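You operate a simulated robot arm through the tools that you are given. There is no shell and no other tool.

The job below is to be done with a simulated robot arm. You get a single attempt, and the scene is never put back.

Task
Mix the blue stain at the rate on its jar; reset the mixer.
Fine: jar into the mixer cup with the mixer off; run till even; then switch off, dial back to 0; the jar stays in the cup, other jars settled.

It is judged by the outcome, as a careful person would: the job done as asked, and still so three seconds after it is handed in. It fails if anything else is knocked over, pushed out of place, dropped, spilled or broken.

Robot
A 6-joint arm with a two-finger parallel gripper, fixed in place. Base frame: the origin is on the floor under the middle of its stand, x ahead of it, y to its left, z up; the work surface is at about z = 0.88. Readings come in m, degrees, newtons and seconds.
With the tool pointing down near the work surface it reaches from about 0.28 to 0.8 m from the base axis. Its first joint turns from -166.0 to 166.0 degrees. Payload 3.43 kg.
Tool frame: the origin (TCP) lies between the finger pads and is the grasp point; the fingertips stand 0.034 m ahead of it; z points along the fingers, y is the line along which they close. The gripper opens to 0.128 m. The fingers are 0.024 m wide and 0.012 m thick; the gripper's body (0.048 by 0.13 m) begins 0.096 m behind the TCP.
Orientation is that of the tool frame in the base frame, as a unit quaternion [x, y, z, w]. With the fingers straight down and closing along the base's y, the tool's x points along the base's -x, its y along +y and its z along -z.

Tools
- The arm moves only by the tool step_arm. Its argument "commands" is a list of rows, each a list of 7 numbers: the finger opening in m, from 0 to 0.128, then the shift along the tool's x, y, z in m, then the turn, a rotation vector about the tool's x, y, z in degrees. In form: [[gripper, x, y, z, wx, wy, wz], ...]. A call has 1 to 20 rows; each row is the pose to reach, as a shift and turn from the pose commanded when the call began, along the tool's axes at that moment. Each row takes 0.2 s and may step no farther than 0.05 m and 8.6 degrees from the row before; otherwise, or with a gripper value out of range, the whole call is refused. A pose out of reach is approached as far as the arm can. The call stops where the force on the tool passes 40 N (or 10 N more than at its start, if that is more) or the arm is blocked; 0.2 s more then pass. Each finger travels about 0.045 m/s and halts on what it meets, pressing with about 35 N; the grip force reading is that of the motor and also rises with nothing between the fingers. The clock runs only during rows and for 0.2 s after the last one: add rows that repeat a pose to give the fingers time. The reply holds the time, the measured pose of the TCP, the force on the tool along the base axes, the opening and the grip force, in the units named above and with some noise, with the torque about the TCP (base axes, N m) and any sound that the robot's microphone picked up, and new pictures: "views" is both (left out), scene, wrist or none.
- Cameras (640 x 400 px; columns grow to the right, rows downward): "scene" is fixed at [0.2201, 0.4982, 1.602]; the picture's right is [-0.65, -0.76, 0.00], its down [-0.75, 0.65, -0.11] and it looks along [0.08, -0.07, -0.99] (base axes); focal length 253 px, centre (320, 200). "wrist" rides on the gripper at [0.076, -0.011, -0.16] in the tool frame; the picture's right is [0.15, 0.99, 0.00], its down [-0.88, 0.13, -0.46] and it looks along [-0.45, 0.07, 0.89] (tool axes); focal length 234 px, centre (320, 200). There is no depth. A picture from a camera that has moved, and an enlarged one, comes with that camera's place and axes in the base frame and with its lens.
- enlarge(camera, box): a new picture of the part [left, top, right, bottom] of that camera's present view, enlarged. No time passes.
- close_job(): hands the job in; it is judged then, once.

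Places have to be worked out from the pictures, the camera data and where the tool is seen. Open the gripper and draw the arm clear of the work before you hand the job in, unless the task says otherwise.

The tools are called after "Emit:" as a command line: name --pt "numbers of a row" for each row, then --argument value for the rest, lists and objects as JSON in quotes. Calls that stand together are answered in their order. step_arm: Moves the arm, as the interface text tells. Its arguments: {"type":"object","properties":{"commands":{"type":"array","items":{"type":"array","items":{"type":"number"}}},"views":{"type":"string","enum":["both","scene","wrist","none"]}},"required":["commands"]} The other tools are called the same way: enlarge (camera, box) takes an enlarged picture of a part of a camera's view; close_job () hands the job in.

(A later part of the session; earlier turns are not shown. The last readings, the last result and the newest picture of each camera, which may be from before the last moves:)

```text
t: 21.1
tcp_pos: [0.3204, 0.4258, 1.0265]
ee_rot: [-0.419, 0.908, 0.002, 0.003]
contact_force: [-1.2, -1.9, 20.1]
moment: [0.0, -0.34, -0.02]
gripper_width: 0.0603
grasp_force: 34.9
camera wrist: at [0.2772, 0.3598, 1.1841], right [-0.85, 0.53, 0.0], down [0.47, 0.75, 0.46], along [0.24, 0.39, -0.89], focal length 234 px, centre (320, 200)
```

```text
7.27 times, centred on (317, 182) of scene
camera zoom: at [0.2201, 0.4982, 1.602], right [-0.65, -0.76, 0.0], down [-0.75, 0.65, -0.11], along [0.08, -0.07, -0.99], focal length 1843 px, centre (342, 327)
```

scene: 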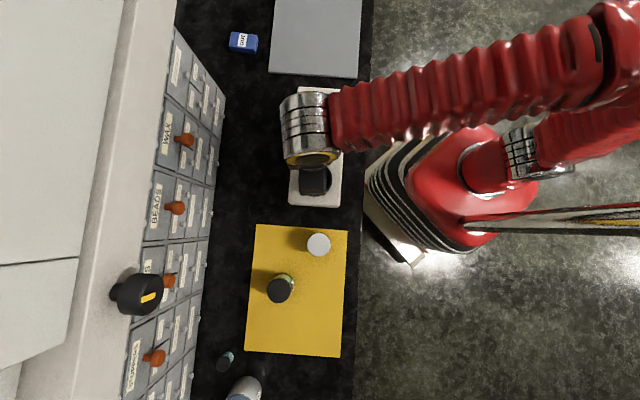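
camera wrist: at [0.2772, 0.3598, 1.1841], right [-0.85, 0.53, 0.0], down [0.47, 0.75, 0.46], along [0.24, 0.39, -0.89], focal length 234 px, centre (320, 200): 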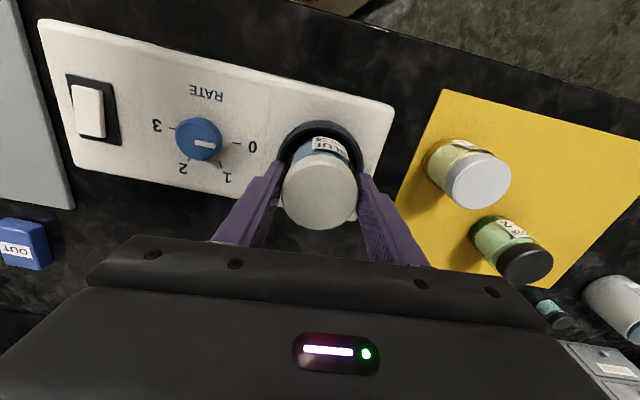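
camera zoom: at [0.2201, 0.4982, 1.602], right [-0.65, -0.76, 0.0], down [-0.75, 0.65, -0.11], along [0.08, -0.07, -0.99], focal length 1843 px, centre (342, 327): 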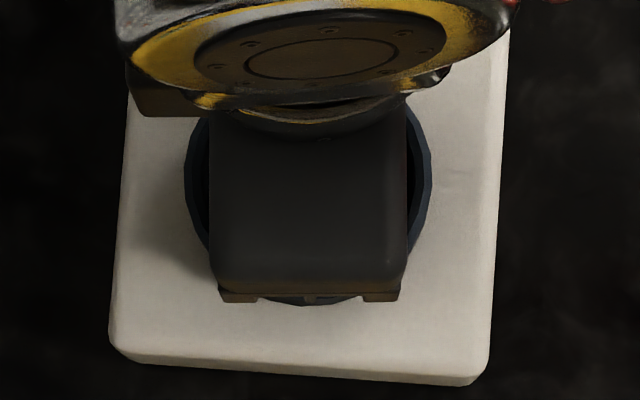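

The jar is seated on the cup floor inside the rim, with clearance all round. I'll ease off the downward push and open the fingers slowly.

Emit:
step_arm --pt "0.045 0 0 -0.0012 0 0 0" --pt "0.045 0 0 -0.0012 0 0 0" --pt "0.058 0 0 -0.0012 0 0 0" --pt "0.064 0 0 -0.0012 0 0 0" --pt "0.072 0 0 -0.0012 0 0 0" --pt "0.082 0 0 -0.0012 0 0 0" --pt "0.09 0 0 -0.0012 0 0 0" --pt "0.09 0 0 -0.0012 0 0 0"

Emit:
enlarge --camera "wrist" --box '[250, 110, 394, 240]'

```text
t: 22.9
tcp_pos: [0.3183, 0.4267, 1.0252]
ee_rot: [-0.419, 0.908, 0.001, 0.002]
contact_force: [0.7, -1.0, -0.6]
moment: [-0.01, 0.01, 0.0]
gripper_width: 0.0899
grasp_force: 0.1
camera wrist: at [0.277, 0.3597, 1.1836], right [-0.85, 0.53, 0.0], down [0.47, 0.75, 0.46], along [0.24, 0.39, -0.89], focal length 234 px, centre (320, 200)
```

scene: 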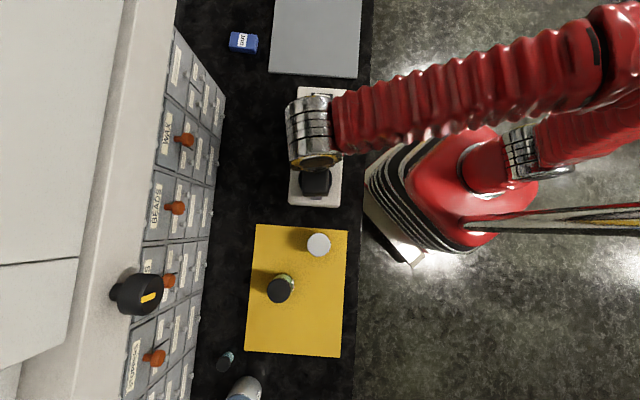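
wrist: 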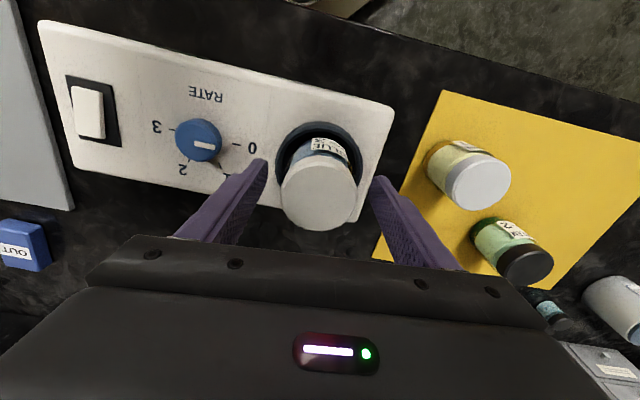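

```text
3.08 times, centred on (322, 175) of wrist
camera zoom: at [0.277, 0.3597, 1.1836], right [-0.85, 0.53, 0.0], down [0.47, 0.75, 0.46], along [0.24, 0.39, -0.89], focal length 720 px, centre (314, 277)
```

zoom: 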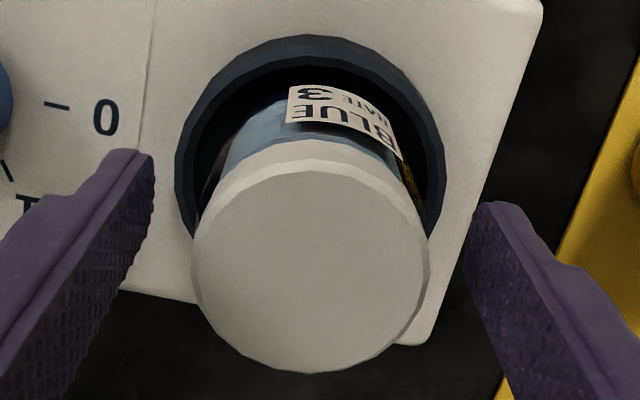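

The jar stands on its own and the fingers are clear of it. I'll rise straight up and back off toward the mat side to check it sits upright in the cup.

Emit:
step_arm --pt "0.09 0 0 -0.02 0 0 0" --pt "0.09 0 0 -0.05 0 0 0" --pt "0.09 0 0 -0.08 0 0 0" --pt "0.09 0 0 -0.11 0 0 0" --pt "0.09 0.03 0 -0.13 0 0 0" --pt "0.09 0.06 0 -0.13 0 0 0" --pt "0.09 0.06 0 -0.13 0 0 0"

Emit:
enlarge --camera "wrist" --box '[240, 110, 400, 240]'

Emit:
enlarge --camera "scene" --box '[275, 80, 365, 215]'

```text
t: 24.5
tcp_pos: [0.2815, 0.381, 1.1579]
ee_rot: [-0.419, 0.908, 0.002, 0.001]
contact_force: [0.7, -0.4, 0.2]
moment: [-0.01, 0.03, 0.0]
gripper_width: 0.09
grasp_force: 0.3
camera wrist: at [0.239, 0.3152, 1.3158], right [-0.85, 0.53, 0.0], down [0.47, 0.75, 0.46], along [0.24, 0.39, -0.89], focal length 234 px, centre (320, 200)
```

scene: 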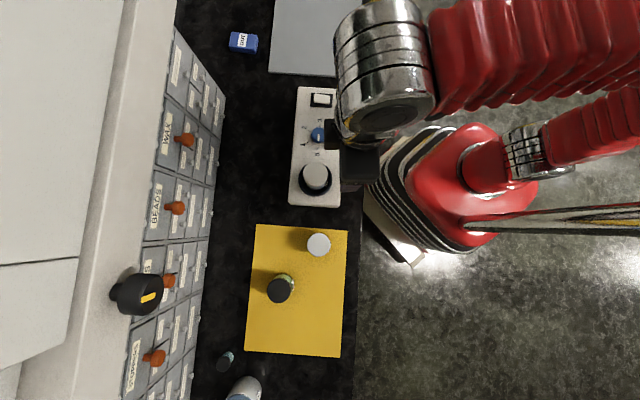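
wrist: 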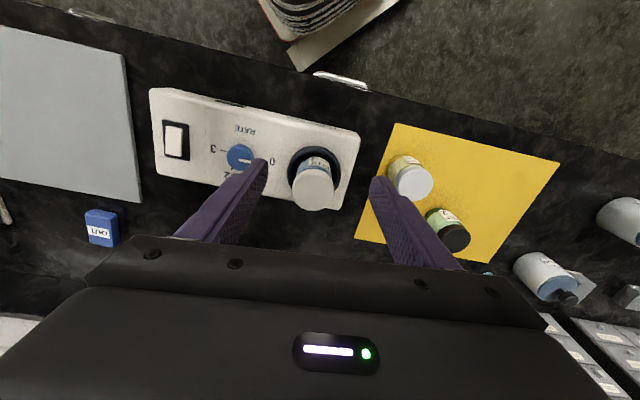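

```text
3.08 times, centred on (320, 175) of wrist
camera zoom: at [0.239, 0.3152, 1.3158], right [-0.85, 0.53, 0.0], down [0.47, 0.75, 0.46], along [0.24, 0.39, -0.89], focal length 720 px, centre (320, 277)
```

zoom: 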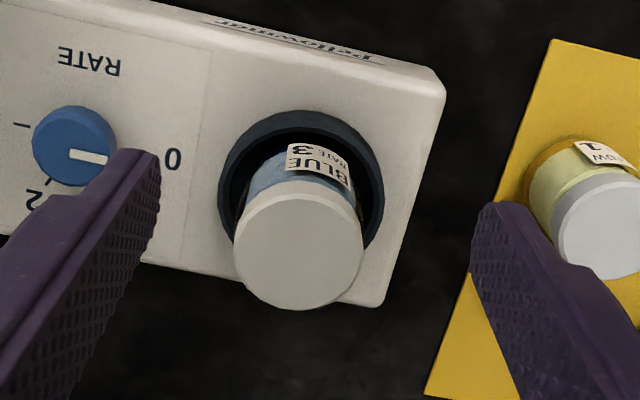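

```text
2.96 times, centred on (320, 148) of scene
camera zoom: at [0.2201, 0.4982, 1.602], right [-0.65, -0.76, 0.0], down [-0.75, 0.65, -0.11], along [0.08, -0.07, -0.99], focal length 751 px, centre (320, 356)
```

zoom: 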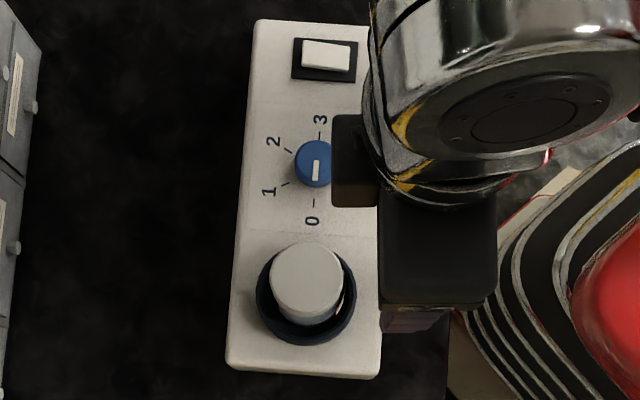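

The jar stands upright in the cup, well inside the ring. I place the dial knob at about (0.405, 0.341), top around z 0.957, radius about 0.019. I'll move above it with the fingers part-open and check alignment.

Emit:
step_arm --pt "0.09 -0.012 -0.03 0 0.16 0.2 0" --pt "0.08 -0.025 -0.06 0 0.16 0.2 0" --pt "0.08 -0.038 -0.09 0 0.16 0.2 0" --pt "0.08 -0.0514 -0.1204 0 0.16 0.2 0" --pt "0.08 -0.0514 -0.1204 0.03 0.16 0.2 0" --pt "0.08 -0.0514 -0.1204 0.06 0.16 0.2 0" --pt "0.08 -0.0514 -0.1204 0.095 0.16 0.2 0" --pt "0.08 -0.0514 -0.1204 0.095 0.16 0.2 0"

Emit:
enlarge --camera "wrist" --box '[256, 100, 384, 200]'

```text
t: 26.3
tcp_pos: [0.4035, 0.3411, 1.0615]
ee_rot: [-0.419, 0.908, -0.001, 0.0]
contact_force: [-0.2, -0.2, 0.4]
moment: [0.0, -0.03, 0.01]
gripper_width: 0.08
grasp_force: 0.1
camera wrist: at [0.3613, 0.2758, 1.2193], right [-0.85, 0.53, 0.0], down [0.47, 0.75, 0.46], along [0.24, 0.39, -0.89], focal length 234 px, centre (320, 200)
```

scene: 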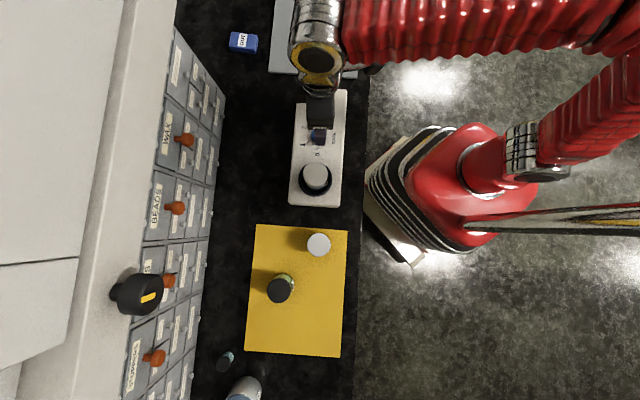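
wrist: 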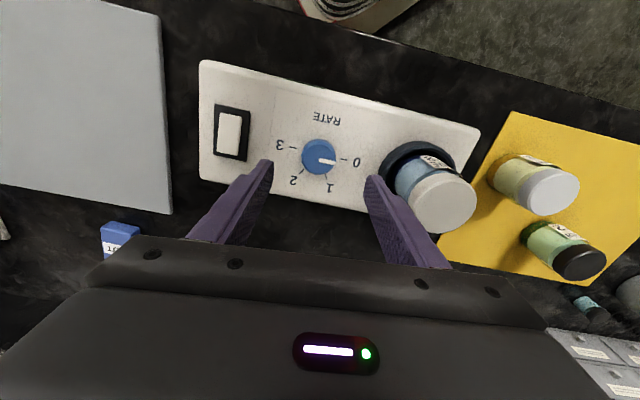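

```text
4.00 times, centred on (320, 150) of wrist
camera zoom: at [0.3613, 0.2758, 1.2193], right [-0.85, 0.53, 0.0], down [0.47, 0.75, 0.46], along [0.24, 0.39, -0.89], focal length 937 px, centre (320, 400)
```

zoom: 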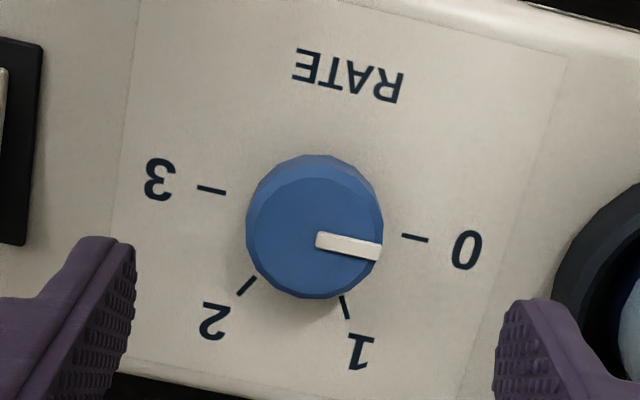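

The knob is nearly centred. Triangulation gives a knob axis of (0.404, 0.342), top z of about 0.962 and panel z of about 0.943. I'll nudge 2 mm outward and descend until the fingertips are about 7 mm above the panel.

Emit:
step_arm --pt "0.07 -0.0022 -0.0008 0.01 0 0 0" --pt "0.07 -0.0022 -0.0008 0.03 0 0 0" --pt "0.07 -0.0022 -0.0008 0.05 0 0 0" --pt "0.07 -0.0022 -0.0008 0.062 0 0 0" --pt "0.07 -0.0022 -0.0008 0.072 0 0 0" --pt "0.07 -0.0022 -0.0008 0.072 0 0 0"

Emit:
enlarge --camera "wrist" --box '[240, 120, 400, 230]'

```text
t: 27.7
tcp_pos: [0.4076, 0.3418, 0.9897]
ee_rot: [-0.419, 0.908, 0.0, 0.001]
contact_force: [-0.4, -0.2, -0.8]
moment: [0.01, 0.0, -0.01]
gripper_width: 0.0699
grasp_force: 0.1
camera wrist: at [0.3654, 0.2768, 1.1477], right [-0.85, 0.53, 0.0], down [0.47, 0.75, 0.46], along [0.24, 0.39, -0.89], focal length 234 px, centre (320, 200)
```

scene: 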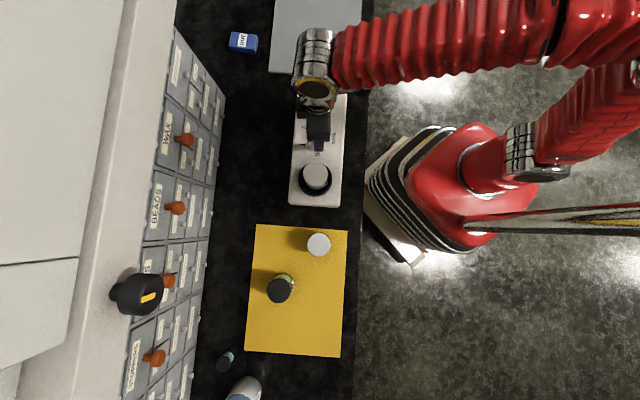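
wrist: 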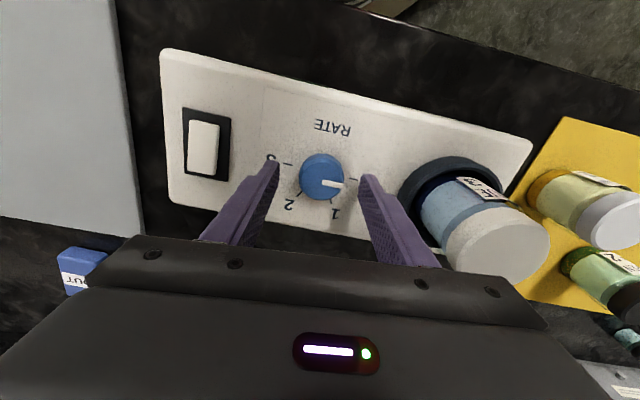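

```text
3.64 times, centred on (320, 175) of wrist
camera zoom: at [0.3654, 0.2768, 1.1477], right [-0.85, 0.53, 0.0], down [0.47, 0.75, 0.46], along [0.24, 0.39, -0.89], focal length 852 px, centre (320, 291)
```

zoom: 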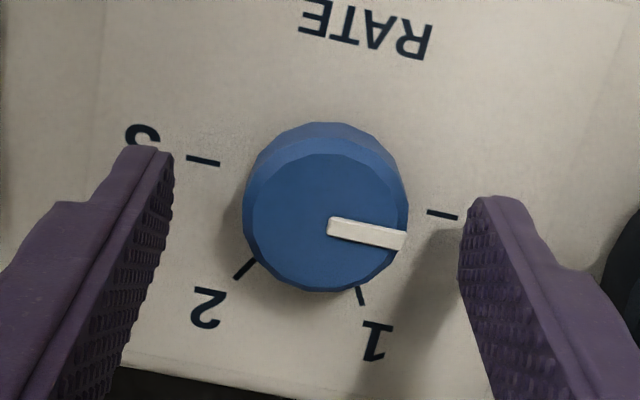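

The fingers straddle the knob, which sits about 2 mm toward the right finger. I'll shift 2 mm, go 4 mm lower, and then look again before closing.

Emit:
step_arm --pt "0.07 0.001 0.002 0 0 0 0" --pt "0.07 0.001 0.002 0.004 0 0 0" --pt "0.06 0.001 0.002 0.004 0 0 0" --pt "0.052 0.001 0.002 0.004 0 0 0" --views "wrist"

Emit:
enlarge --camera "wrist" --box '[240, 120, 400, 230]'

```text
t: 28.7
tcp_pos: [0.4046, 0.342, 0.9843]
ee_rot: [-0.419, 0.908, -0.001, 0.001]
contact_force: [1.2, -0.2, -0.9]
moment: [0.04, 0.0, 0.06]
gripper_width: 0.052
grasp_force: 0.1
camera wrist: at [0.3628, 0.2768, 1.1433], right [-0.85, 0.53, 0.0], down [0.47, 0.75, 0.46], along [0.24, 0.39, -0.89], focal length 234 px, centre (320, 200)
```

wrist: 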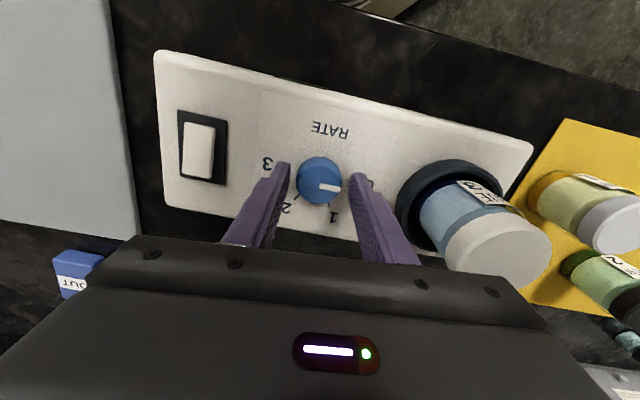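

```text
3.64 times, centred on (320, 175) of wrist
camera zoom: at [0.3628, 0.2768, 1.1433], right [-0.85, 0.53, 0.0], down [0.47, 0.75, 0.46], along [0.24, 0.39, -0.89], focal length 852 px, centre (320, 291)
```

zoom: 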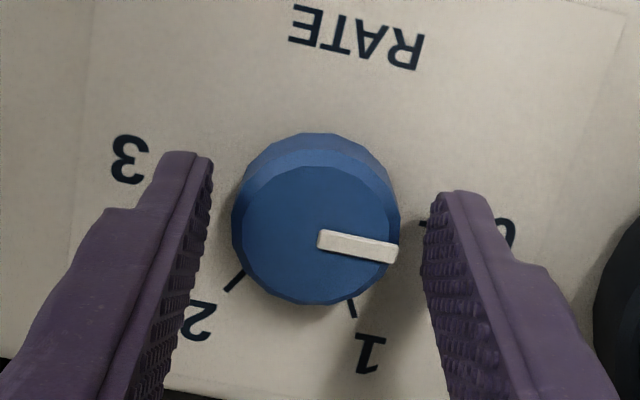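

Now centred: the gaps are roughly equal on both sides. I'll nudge 1.5 mm outward and close on the knob.

Emit:
step_arm --pt "0.05 -0.0013 0 0 0 0 0" --pt "0.044 -0.0013 0 0 0 0 0" --pt "0.038 -0.0013 0 0 0 0 0" --pt "0.034 -0.0013 0 0 0 0 0" --pt "0.03 -0.0013 0 0 0 0 0" --pt "0.03 -0.0013 0 0 0 0 0" --views "wrist"

Emit:
enlarge --camera "wrist" --box '[240, 120, 400, 230]'

```text
t: 30.1
tcp_pos: [0.4066, 0.3431, 0.9839]
ee_rot: [-0.418, 0.908, 0.0, -0.001]
contact_force: [6.2, -6.3, 0.6]
moment: [-0.22, -0.27, -0.04]
gripper_width: 0.0387
grasp_force: 45.2
camera wrist: at [0.3641, 0.2773, 1.1432], right [-0.85, 0.53, 0.0], down [0.47, 0.75, 0.46], along [0.24, 0.39, -0.89], focal length 234 px, centre (320, 200)
```

wrist: 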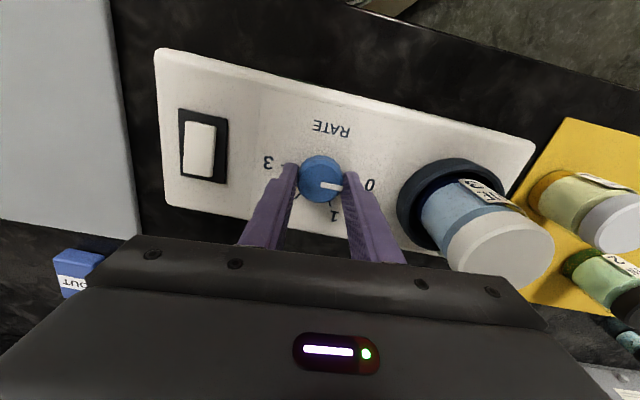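

```text
3.64 times, centred on (320, 175) of wrist
camera zoom: at [0.3641, 0.2773, 1.1432], right [-0.85, 0.53, 0.0], down [0.47, 0.75, 0.46], along [0.24, 0.39, -0.89], focal length 852 px, centre (320, 291)
```

zoom: 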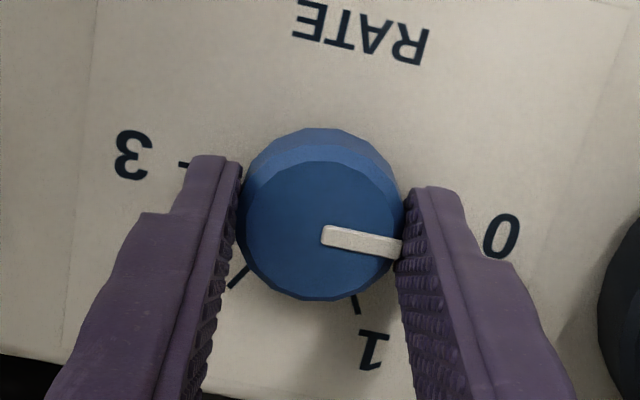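

I'm holding the knob at 0.0387 m width, with a small side load that I'll relieve by a 0.7 mm shift. Now I'll turn it clockwise (0→1→2→3), first 60° to check it follows.

Emit:
step_arm --pt "0.03 0 -0.0007 0 0 0 0" --pt "0.03 0 -0.0007 0 0 0 7.5" --pt "0.03 0 -0.0007 0 0 0 15" --pt "0.03 0 -0.0007 0 0 0 22.5" --pt "0.03 0 -0.0007 0 0 0 30" --pt "0.03 0 -0.0007 0 0 0 37.5" --pt "0.03 0 -0.0007 0 0 0 45" --pt "0.03 0 -0.0007 0 0 0 52.5" --pt "0.03 0 -0.0007 0 0 0 60" --pt "0.03 0 -0.0007 0 0 0 60"

Emit:
enlarge --camera "wrist" --box '[240, 120, 400, 230]'

```text
t: 32.3
tcp_pos: [0.4066, 0.3425, 0.9838]
ee_rot: [0.092, 0.996, 0.0, 0.0]
contact_force: [-12.7, 1.6, -14.5]
moment: [0.48, 0.84, -0.05]
gripper_width: 0.0382
grasp_force: 45.2
camera wrist: at [0.3291, 0.3454, 1.1432], right [0.04, 1.0, 0.0], down [0.89, -0.03, 0.46], along [0.45, -0.02, -0.89], focal length 234 px, centre (320, 200)
```

scene: 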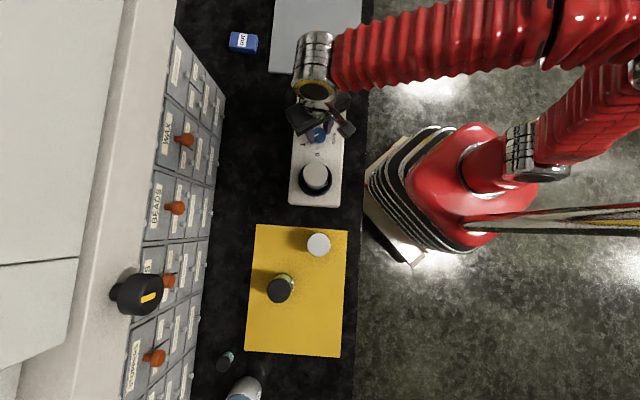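
wrist: 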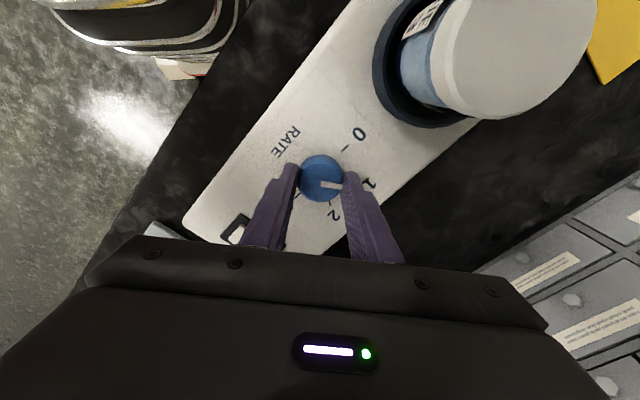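

```text
3.64 times, centred on (320, 175) of wrist
camera zoom: at [0.3291, 0.3454, 1.1432], right [0.04, 1.0, 0.0], down [0.89, -0.03, 0.46], along [0.45, -0.02, -0.89], focal length 852 px, centre (320, 291)
```

zoom: 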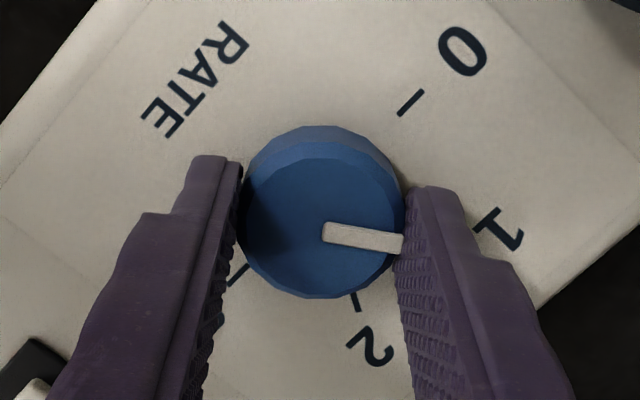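

The pointer followed the grip and is now at 1. Small off-axis loads of about 13 N have built up, so I'll relieve them by about 1 mm and continue another 60°.

Emit:
step_arm --pt "0.03 0.001 -0.0002 0.001 0 0 0" --pt "0.03 0.001 -0.0002 0.001 0 0 7.5" --pt "0.03 0.001 -0.0002 0.001 0 0 15" --pt "0.03 0.001 -0.0002 0.001 0 0 22.5" --pt "0.03 0.001 -0.0002 0.001 0 0 30" --pt "0.03 0.001 -0.0002 0.001 0 0 37.5" --pt "0.03 0.001 -0.0002 0.001 0 0 45" --pt "0.03 0.001 -0.0002 0.001 0 0 52.5" --pt "0.03 0.001 -0.0002 0.001 0 0 60" --pt "0.03 0.001 -0.0002 0.001 0 0 60"

Emit:
enlarge --camera "wrist" --box '[240, 120, 400, 230]'

```text
t: 34.5
tcp_pos: [0.4062, 0.3427, 0.984]
ee_rot: [0.578, 0.816, 0.002, 0.002]
contact_force: [3.5, -18.5, 29.5]
moment: [-1.11, -0.11, -0.02]
gripper_width: 0.0377
grasp_force: 45.1
camera wrist: at [0.3689, 0.4099, 1.1431], right [0.88, 0.47, 0.0], down [0.41, -0.79, 0.46], along [0.22, -0.4, -0.89], focal length 234 px, centre (320, 200)
```

scene: 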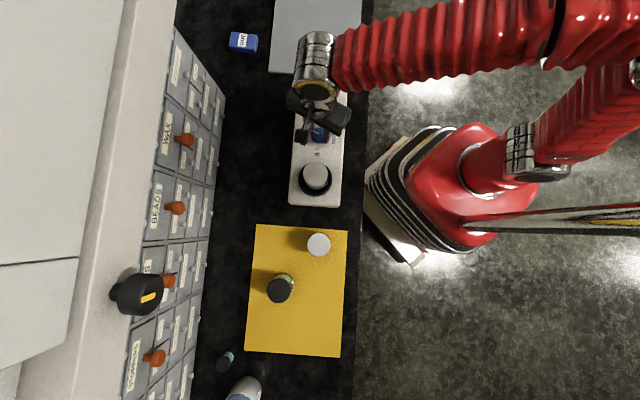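
wrist: 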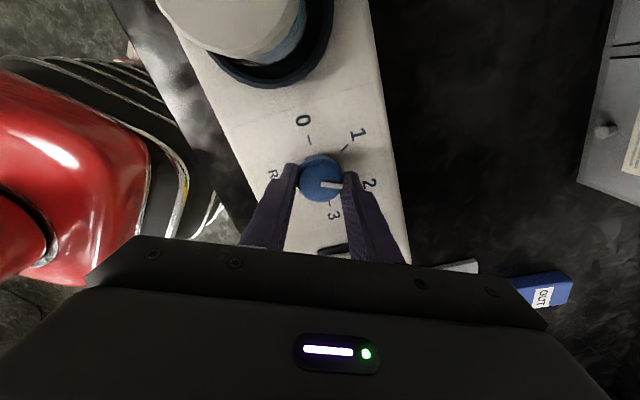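

```text
3.64 times, centred on (320, 175) of wrist
camera zoom: at [0.3689, 0.4099, 1.1431], right [0.88, 0.47, 0.0], down [0.41, -0.79, 0.46], along [0.22, -0.4, -0.89], focal length 852 px, centre (320, 291)
```

zoom: 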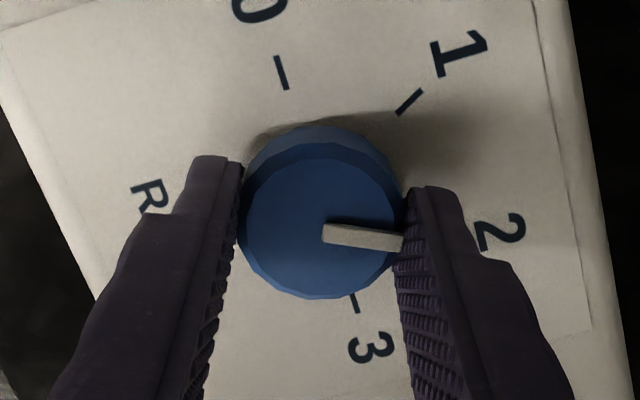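

The pointer is now at 2. The side and vertical load has grown to roughly 30 N, so I'll relieve it before the last 60°.

Emit:
step_arm --pt "0.03 -0.0014 -0.0003 -0.0015 0 0 0" --pt "0.03 -0.0014 -0.0003 -0.0015 0 0 0" --views "none"

```text
t: 35.1
tcp_pos: [0.4058, 0.3432, 0.9845]
ee_rot: [0.577, 0.817, 0.001, 0.001]
contact_force: [6.2, 0.2, 5.1]
moment: [0.14, -0.82, -0.02]
gripper_width: 0.0382
grasp_force: 44.9
```

The load is relieved to about 8 N. I'll turn the last 60° to rate 3.

Emit:
step_arm --pt "0.03 0 0 0 0 0 7.5" --pt "0.03 0 0 0 0 0 15" --pt "0.03 0 0 0 0 0 22.5" --pt "0.03 0 0 0 0 0 30" --pt "0.03 0 0 0 0 0 37.5" --pt "0.03 0 0 0 0 0 45" --pt "0.03 0 0 0 0 0 52.5" --pt "0.03 0 0 0 0 0 60" --pt "0.03 0 0 0 0 0 60"

Emit:
enlarge --camera "wrist" --box '[240, 120, 400, 230]'

```text
t: 37.1
tcp_pos: [0.406, 0.3434, 0.9844]
ee_rot: [0.908, 0.418, 0.0, 0.0]
contact_force: [8.9, 27.7, -23.0]
moment: [0.65, -0.07, -0.02]
gripper_width: 0.0378
grasp_force: 45.5
camera wrist: at [0.4457, 0.4072, 1.1433], right [0.85, -0.53, 0.0], down [-0.47, -0.75, 0.46], along [-0.24, -0.39, -0.89], focal length 234 px, centre (320, 200)
```

scene: 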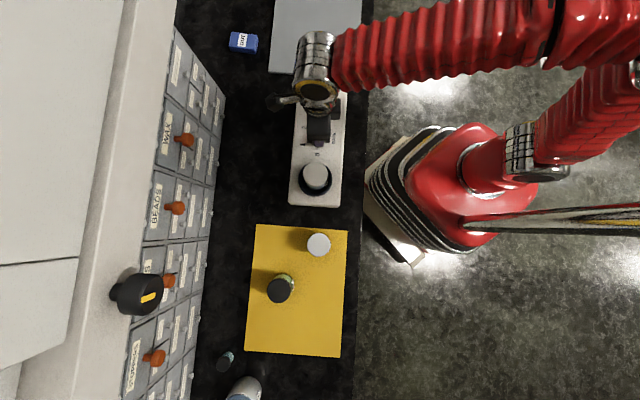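
wrist: 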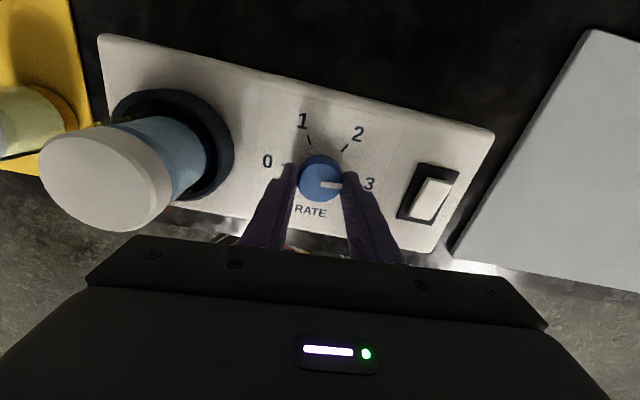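

```text
3.64 times, centred on (320, 175) of wrist
camera zoom: at [0.4457, 0.4072, 1.1433], right [0.85, -0.53, 0.0], down [-0.47, -0.75, 0.46], along [-0.24, -0.39, -0.89], focal length 852 px, centre (320, 291)
```

zoom: 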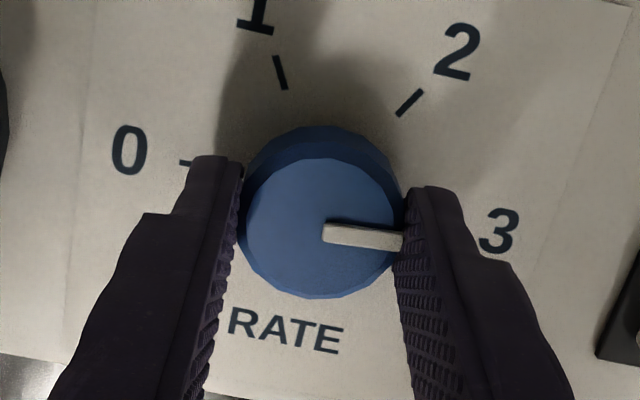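

The pointer is at 3. I'll relieve the residual load, open the fingers, and rise straight up.

Emit:
step_arm --pt "0.03 0.0014 -0.0005 0.001 0 0 0" --pt "0.03 0.0014 -0.0005 0.001 0 0 0" --pt "0.045 0.0014 -0.0005 0.001 0 0 0" --pt "0.055 0.0014 -0.0005 0.001 0 0 0" --pt "0.065 0.0014 -0.0005 0.001 0 0 0" --pt "0.065 0.0014 -0.0005 -0.02 0 0 0" --pt "0.065 0.0014 -0.0005 -0.05 0 0 0" --pt "0.065 0.0014 -0.0005 -0.08 0 0 0" --pt "0.065 0.0014 -0.0005 -0.11 0 0 0" --pt "0.065 0.0014 -0.0005 -0.11 0 0 0"

Emit:
enlarge --camera "wrist" --box '[180, 100, 460, 240]'

```text
t: 39.3
tcp_pos: [0.4082, 0.3432, 1.0936]
ee_rot: [0.908, 0.419, 0.0, 0.001]
contact_force: [0.5, 0.2, 0.0]
moment: [0.0, 0.01, 0.01]
gripper_width: 0.0649
grasp_force: 0.1
camera wrist: at [0.447, 0.4075, 1.2526], right [0.85, -0.53, 0.0], down [-0.47, -0.75, 0.46], along [-0.24, -0.39, -0.89], focal length 234 px, centre (320, 200)
```

scene: 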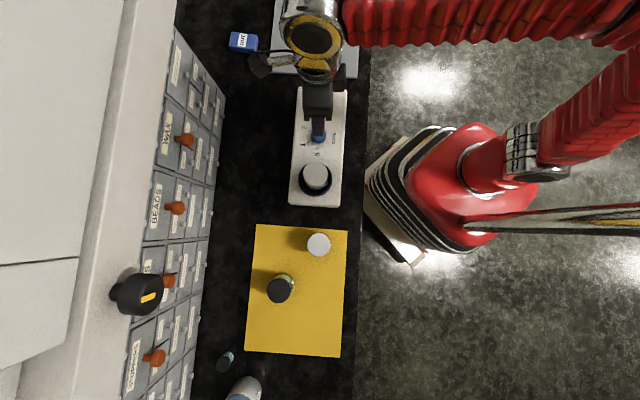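
wrist: 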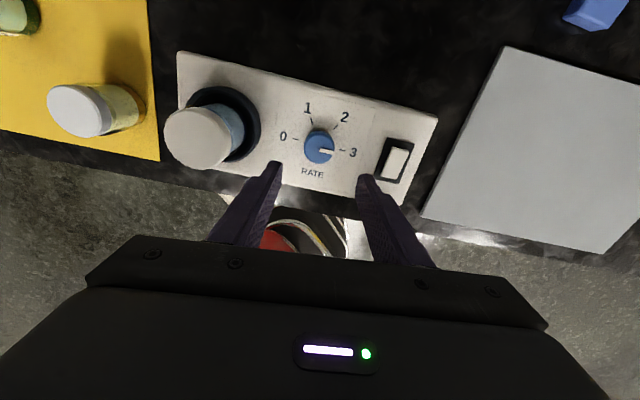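

```text
2.29 times, centred on (320, 170) of wrist
camera zoom: at [0.447, 0.4075, 1.2526], right [0.85, -0.53, 0.0], down [-0.47, -0.75, 0.46], along [-0.24, -0.39, -0.89], focal length 535 px, centre (320, 269)
```

zoom: 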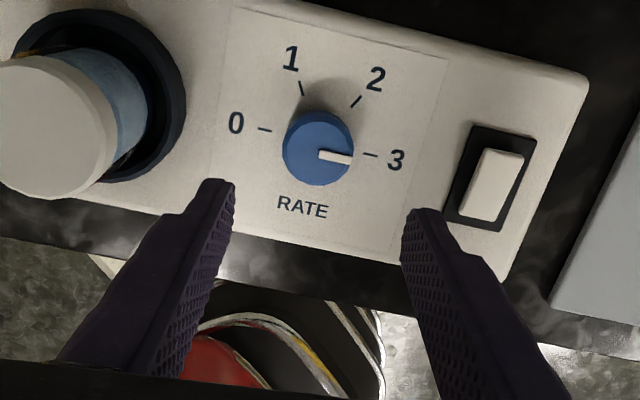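

The dial reads 3 and the mixer hasn't shifted. Next I'll move over the rocker to see which end is raised, keeping the fingers open for the view.

Emit:
step_arm --pt "0.08 -0.003 0.035 0 0 0 0" --pt "0.09 -0.006 0.07 0 0 0 0" --pt "0.09 -0.0096 0.1019 0 0 0 0" --pt "0.09 -0.0096 0.1019 0 0 0 0"

Emit:
enlarge --camera "wrist" --box '[272, 110, 368, 190]'

Emit:
enlarge --camera "scene" --box '[275, 80, 365, 215]'

```text
t: 40.3
tcp_pos: [0.4787, 0.27, 1.0949]
ee_rot: [0.908, 0.419, 0.0, 0.001]
contact_force: [-0.5, 0.4, -0.3]
moment: [0.0, 0.01, 0.04]
gripper_width: 0.0902
grasp_force: 0.0
camera wrist: at [0.5177, 0.3353, 1.2531], right [0.85, -0.53, 0.0], down [-0.47, -0.75, 0.46], along [-0.24, -0.39, -0.89], focal length 234 px, centre (320, 200)
```

scene: 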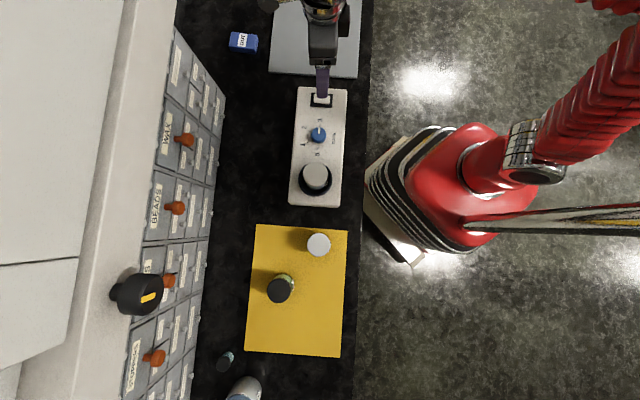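
wrist: 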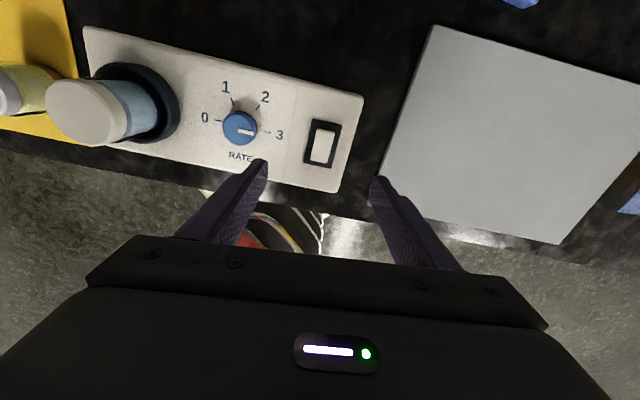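

```text
5.00 times, centred on (320, 150) of wrist
camera zoom: at [0.5177, 0.3353, 1.2531], right [0.85, -0.53, 0.0], down [-0.47, -0.75, 0.46], along [-0.24, -0.39, -0.89], focal length 1171 px, centre (320, 450)
```

zoom: 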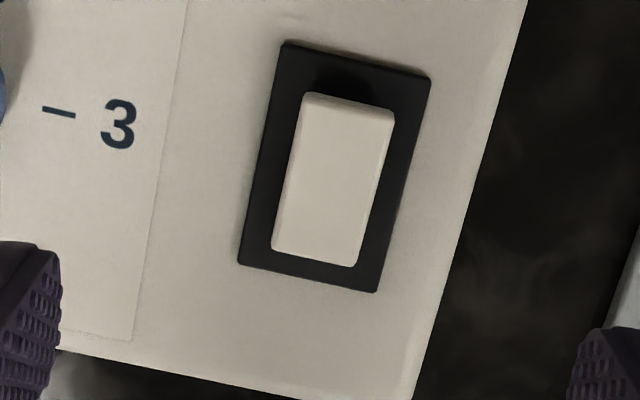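

```text
2.96 times, centred on (320, 148) of scene
camera zoom: at [0.2201, 0.4982, 1.602], right [-0.65, -0.76, 0.0], down [-0.75, 0.65, -0.11], along [0.08, -0.07, -0.99], focal length 751 px, centre (320, 356)
```

zoom: 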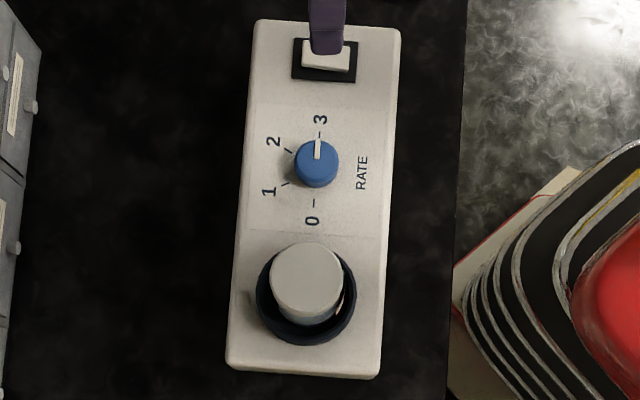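

The rocker's cabinet-side end is raised and its robot-side end is down, which is the off state. I put the rocker's centre near (0.480, 0.269) and its raised end near (0.495, 0.285). I'll close the fingers and hover above the raised end.

Emit:
step_arm --pt "0.06 0.01 0.0018 0 0 0 0" --pt "0.03 0.021 0.0036 0 0 0 0" --pt "0.01 0.021 0.0036 0 0 0 0" --pt "0.0 0.021 0.0036 0 0 0 0" --pt "0.0 0.021 0.0036 0.03 0 0 0" --pt "0.0 0.021 0.0036 0.06 0 0 0" --pt "0.0 0.021 0.0036 0.085 0 0 0" --pt "0.0 0.021 0.0036 0.085 0 0 0"

Emit:
enlarge --camera "wrist" --box '[250, 110, 390, 230]'

Emit:
enlarge --camera "scene" --box '[285, 75, 365, 145]'

```text
t: 42.1
tcp_pos: [0.4949, 0.2827, 1.0092]
ee_rot: [0.908, 0.418, 0.001, 0.0]
contact_force: [-0.6, 0.5, 0.9]
moment: [-0.02, 0.05, -0.04]
gripper_width: 0.0002
grasp_force: 32.3
camera wrist: at [0.5336, 0.3481, 1.1676], right [0.85, -0.53, 0.0], down [-0.47, -0.75, 0.46], along [-0.24, -0.39, -0.89], focal length 234 px, centre (320, 200)
```

scene: 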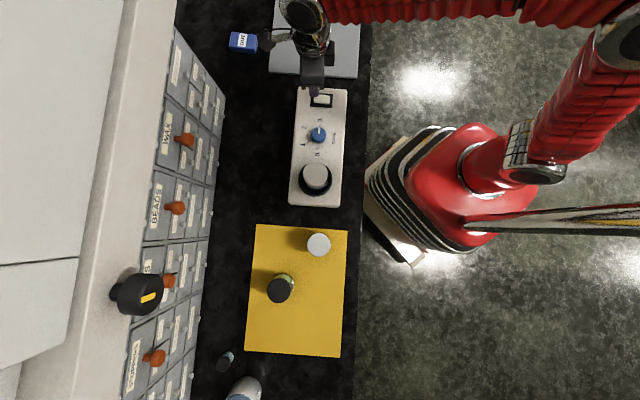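
wrist: 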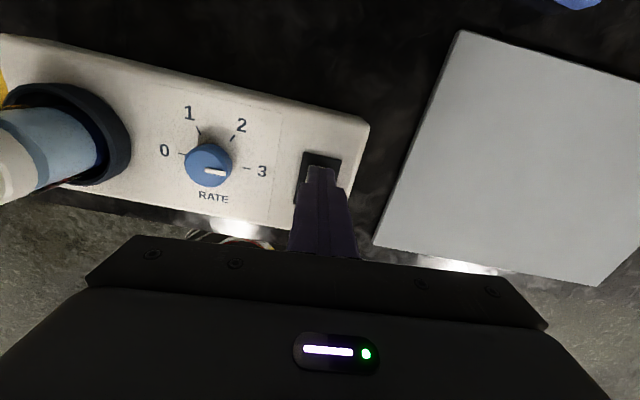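

```text
3.33 times, centred on (320, 170) of wrist
camera zoom: at [0.5336, 0.3481, 1.1676], right [0.85, -0.53, 0.0], down [-0.47, -0.75, 0.46], along [-0.24, -0.39, -0.89], focal length 781 px, centre (320, 300)
```

zoom: 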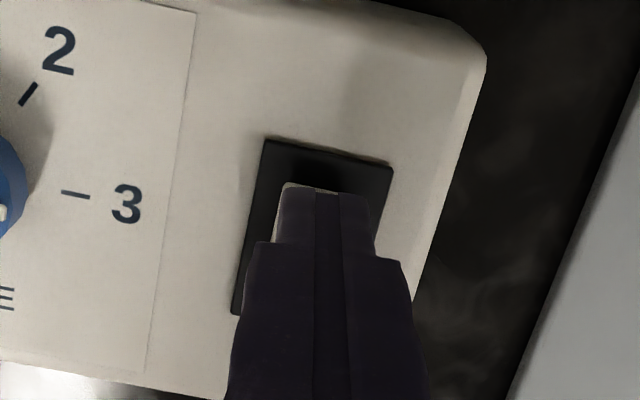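

```text
5.71 times, centred on (325, 110) of scene
camera zoom: at [0.2201, 0.4982, 1.602], right [-0.65, -0.76, 0.0], down [-0.75, 0.65, -0.11], along [0.08, -0.07, -0.99], focal length 1448 px, centre (291, 714)
```

zoom: 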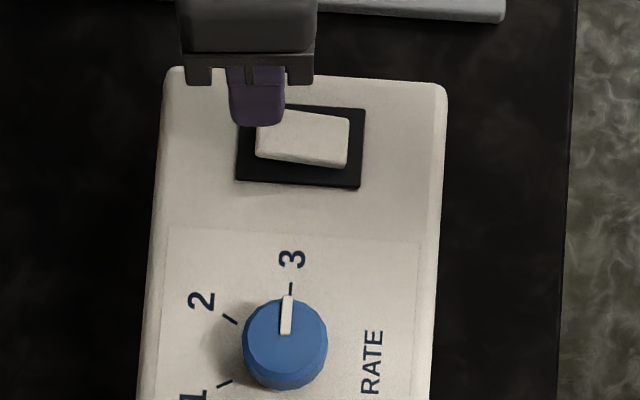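

The closed fingertips are directly above the raised end. I'll press down in small steps until the rocker clicks over.

Emit:
step_arm --pt "0.0 0 0 0.008 0 0 0" --pt "0.0 0 0 0.013 0 0 0" --pt "0.0 0 0 0.016 0 0 0" --pt "0.0 0 0 0.018 0 0 0" --pt "0.0 0 0 0.02 0 0 0"

Emit:
enlarge --camera "scene" --box '[285, 75, 365, 145]'

```text
t: 43.3
tcp_pos: [0.4938, 0.2837, 0.991]
ee_rot: [0.908, 0.419, 0.001, 0.0]
contact_force: [-0.5, 0.9, 1.0]
moment: [0.0, 0.05, -0.01]
gripper_width: 0.0
grasp_force: 33.4
camera wrist: at [0.5338, 0.3479, 1.1491], right [0.85, -0.53, 0.0], down [-0.47, -0.75, 0.46], along [-0.24, -0.39, -0.89], focal length 234 px, centre (320, 200)
```

scene: 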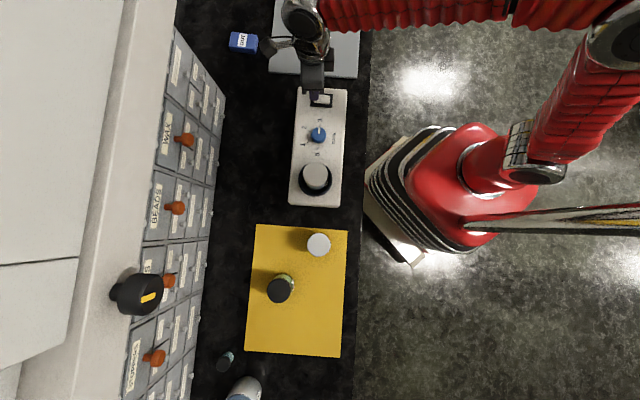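
wrist: 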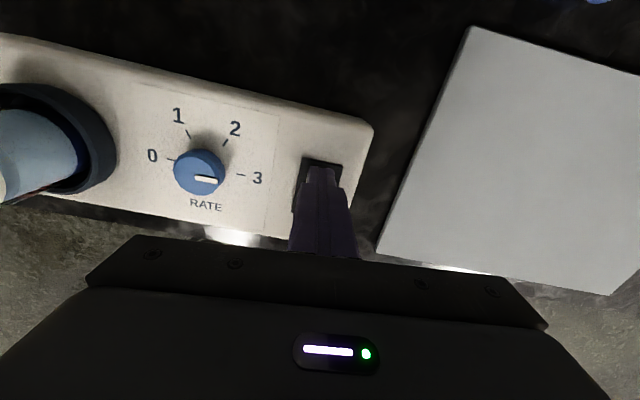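

```text
5.71 times, centred on (325, 110) of scene
camera zoom: at [0.2201, 0.4982, 1.602], right [-0.65, -0.76, 0.0], down [-0.75, 0.65, -0.11], along [0.08, -0.07, -0.99], focal length 1448 px, centre (291, 714)
```

zoom: 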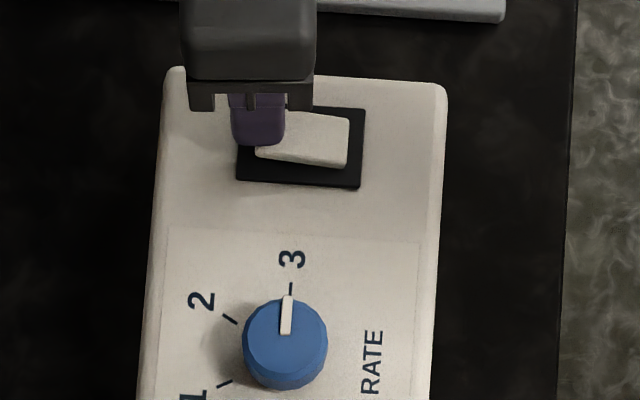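

There's no contact yet with the fingertips at about z 0.955. I'll continue down in 1.5 to 2 mm steps.

Emit:
step_arm --pt "0.0 0 0 0.0015 0 0 0" --pt "0.0 0 0 0.003 0 0 0" --pt "0.0 0 0 0.0045 0 0 0" --pt "0.0 0 0 0.006 0 0 0"

Emit:
enlarge --camera "scene" --box '[285, 75, 365, 145]'

```text
t: 44.3
tcp_pos: [0.4945, 0.2847, 0.9851]
ee_rot: [0.908, 0.419, 0.001, 0.001]
contact_force: [0.2, -0.2, 0.3]
moment: [0.01, -0.01, -0.03]
gripper_width: 0.0002
grasp_force: 33.2
camera wrist: at [0.5337, 0.3478, 1.1432], right [0.85, -0.53, 0.0], down [-0.47, -0.75, 0.46], along [-0.24, -0.39, -0.89], focal length 234 px, centre (320, 200)
```

scene: 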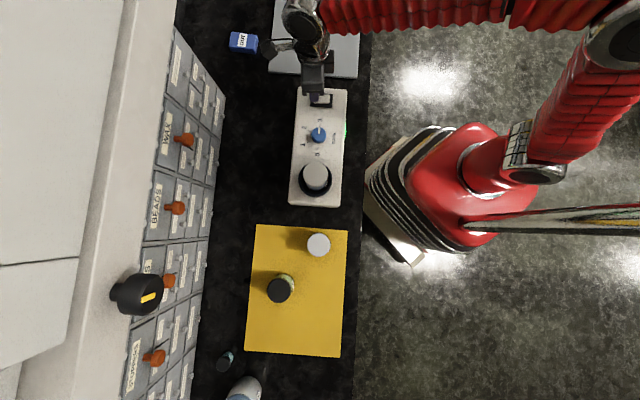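
wrist: 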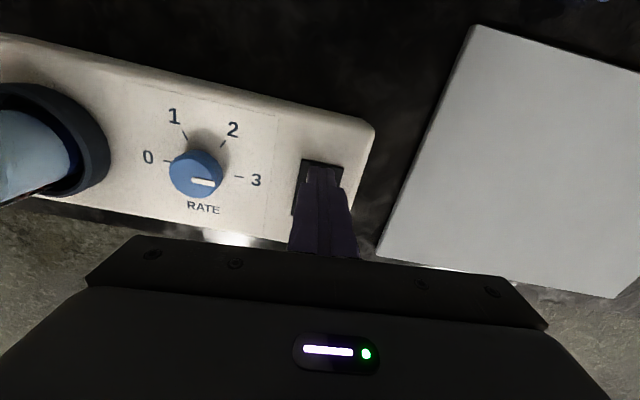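

```text
5.71 times, centred on (325, 110) of scene
camera zoom: at [0.2201, 0.4982, 1.602], right [-0.65, -0.76, 0.0], down [-0.75, 0.65, -0.11], along [0.08, -0.07, -0.99], focal length 1448 px, centre (291, 714)
```

zoom: 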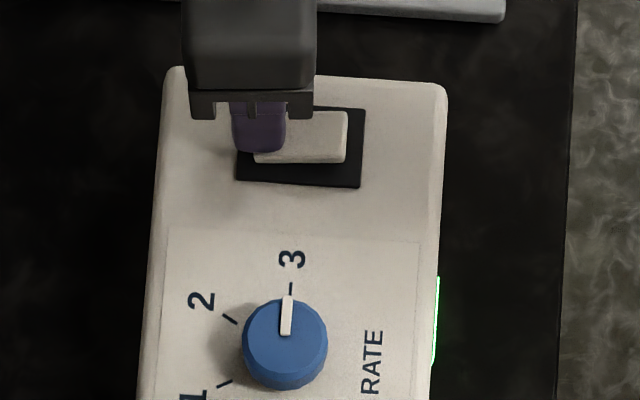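

A green lamp lit on the mixer's side and the rocker has tipped over, so it's running at rate 3. I'll lift off and move to where the wrist camera can watch the jar's contents.

Emit:
step_arm --pt "0.0 0 0 -0.03 0 0 0" --pt "0.0 0 0 -0.07 0 0 0" --pt "0.0 0 -0.02 -0.1 0 0 0" --pt "0.0 0 -0.05 -0.11 0 0 0" --pt "0.0 0 -0.05 -0.11 0 0 0"

Emit:
enlarge --camera "wrist" --box '[60, 50, 280, 190]'

Emit:
enlarge --camera "scene" --box '[275, 80, 365, 215]'

```text
t: 45.5
tcp_pos: [0.4544, 0.3149, 1.0962]
ee_rot: [0.908, 0.418, 0.001, 0.001]
contact_force: [1.1, 0.8, -0.4]
moment: [-0.01, 0.03, -0.01]
gripper_width: 0.0
grasp_force: 33.2
camera wrist: at [0.4934, 0.3798, 1.2556], right [0.85, -0.53, 0.0], down [-0.47, -0.75, 0.46], along [-0.24, -0.39, -0.89], focal length 234 px, centre (320, 200)
```

scene: 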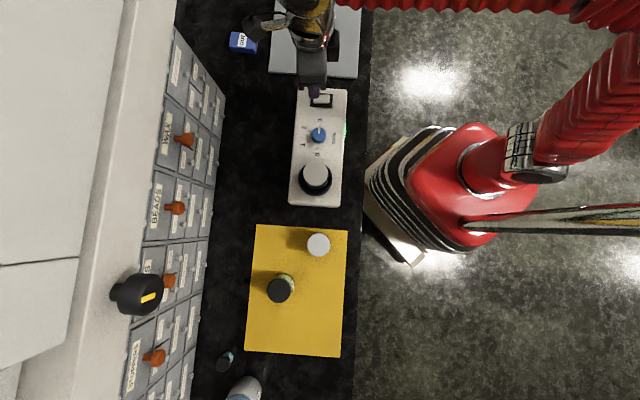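
wrist: 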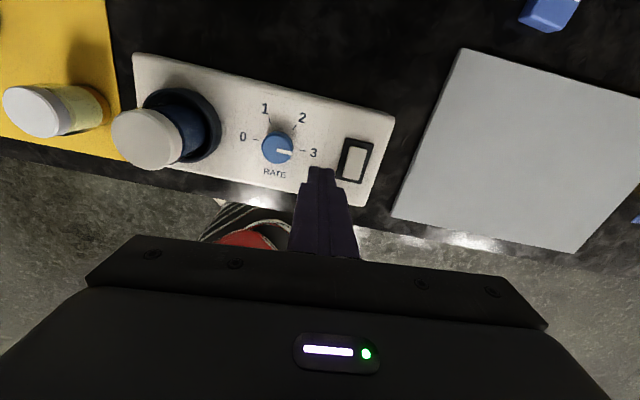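

```text
2.86 times, centred on (170, 120) of wrist
camera zoom: at [0.4934, 0.3798, 1.2556], right [0.85, -0.53, 0.0], down [-0.47, -0.75, 0.46], along [-0.24, -0.39, -0.89], focal length 669 px, centre (749, 429)
```

zoom: 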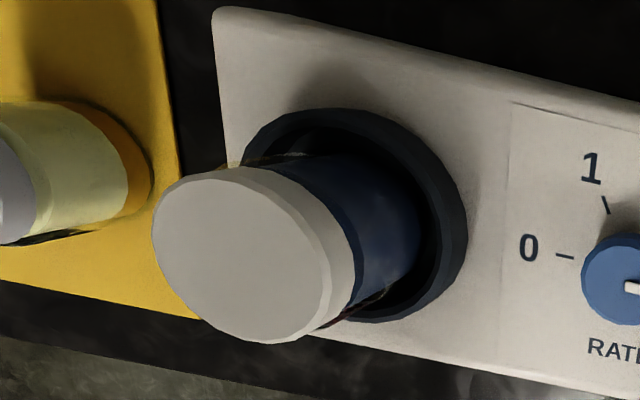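

```text
2.96 times, centred on (320, 148) of scene
camera zoom: at [0.2201, 0.4982, 1.602], right [-0.65, -0.76, 0.0], down [-0.75, 0.65, -0.11], along [0.08, -0.07, -0.99], focal length 751 px, centre (320, 356)
```

zoom: 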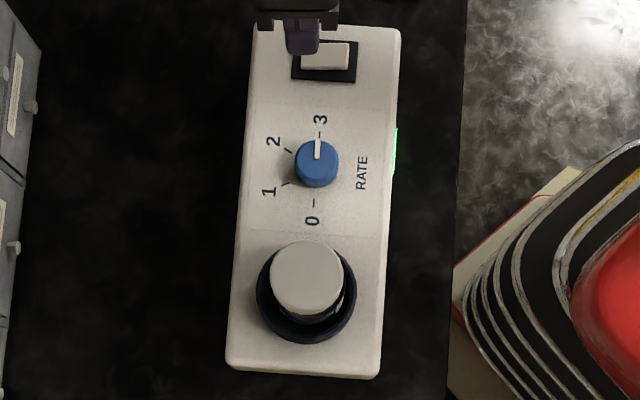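

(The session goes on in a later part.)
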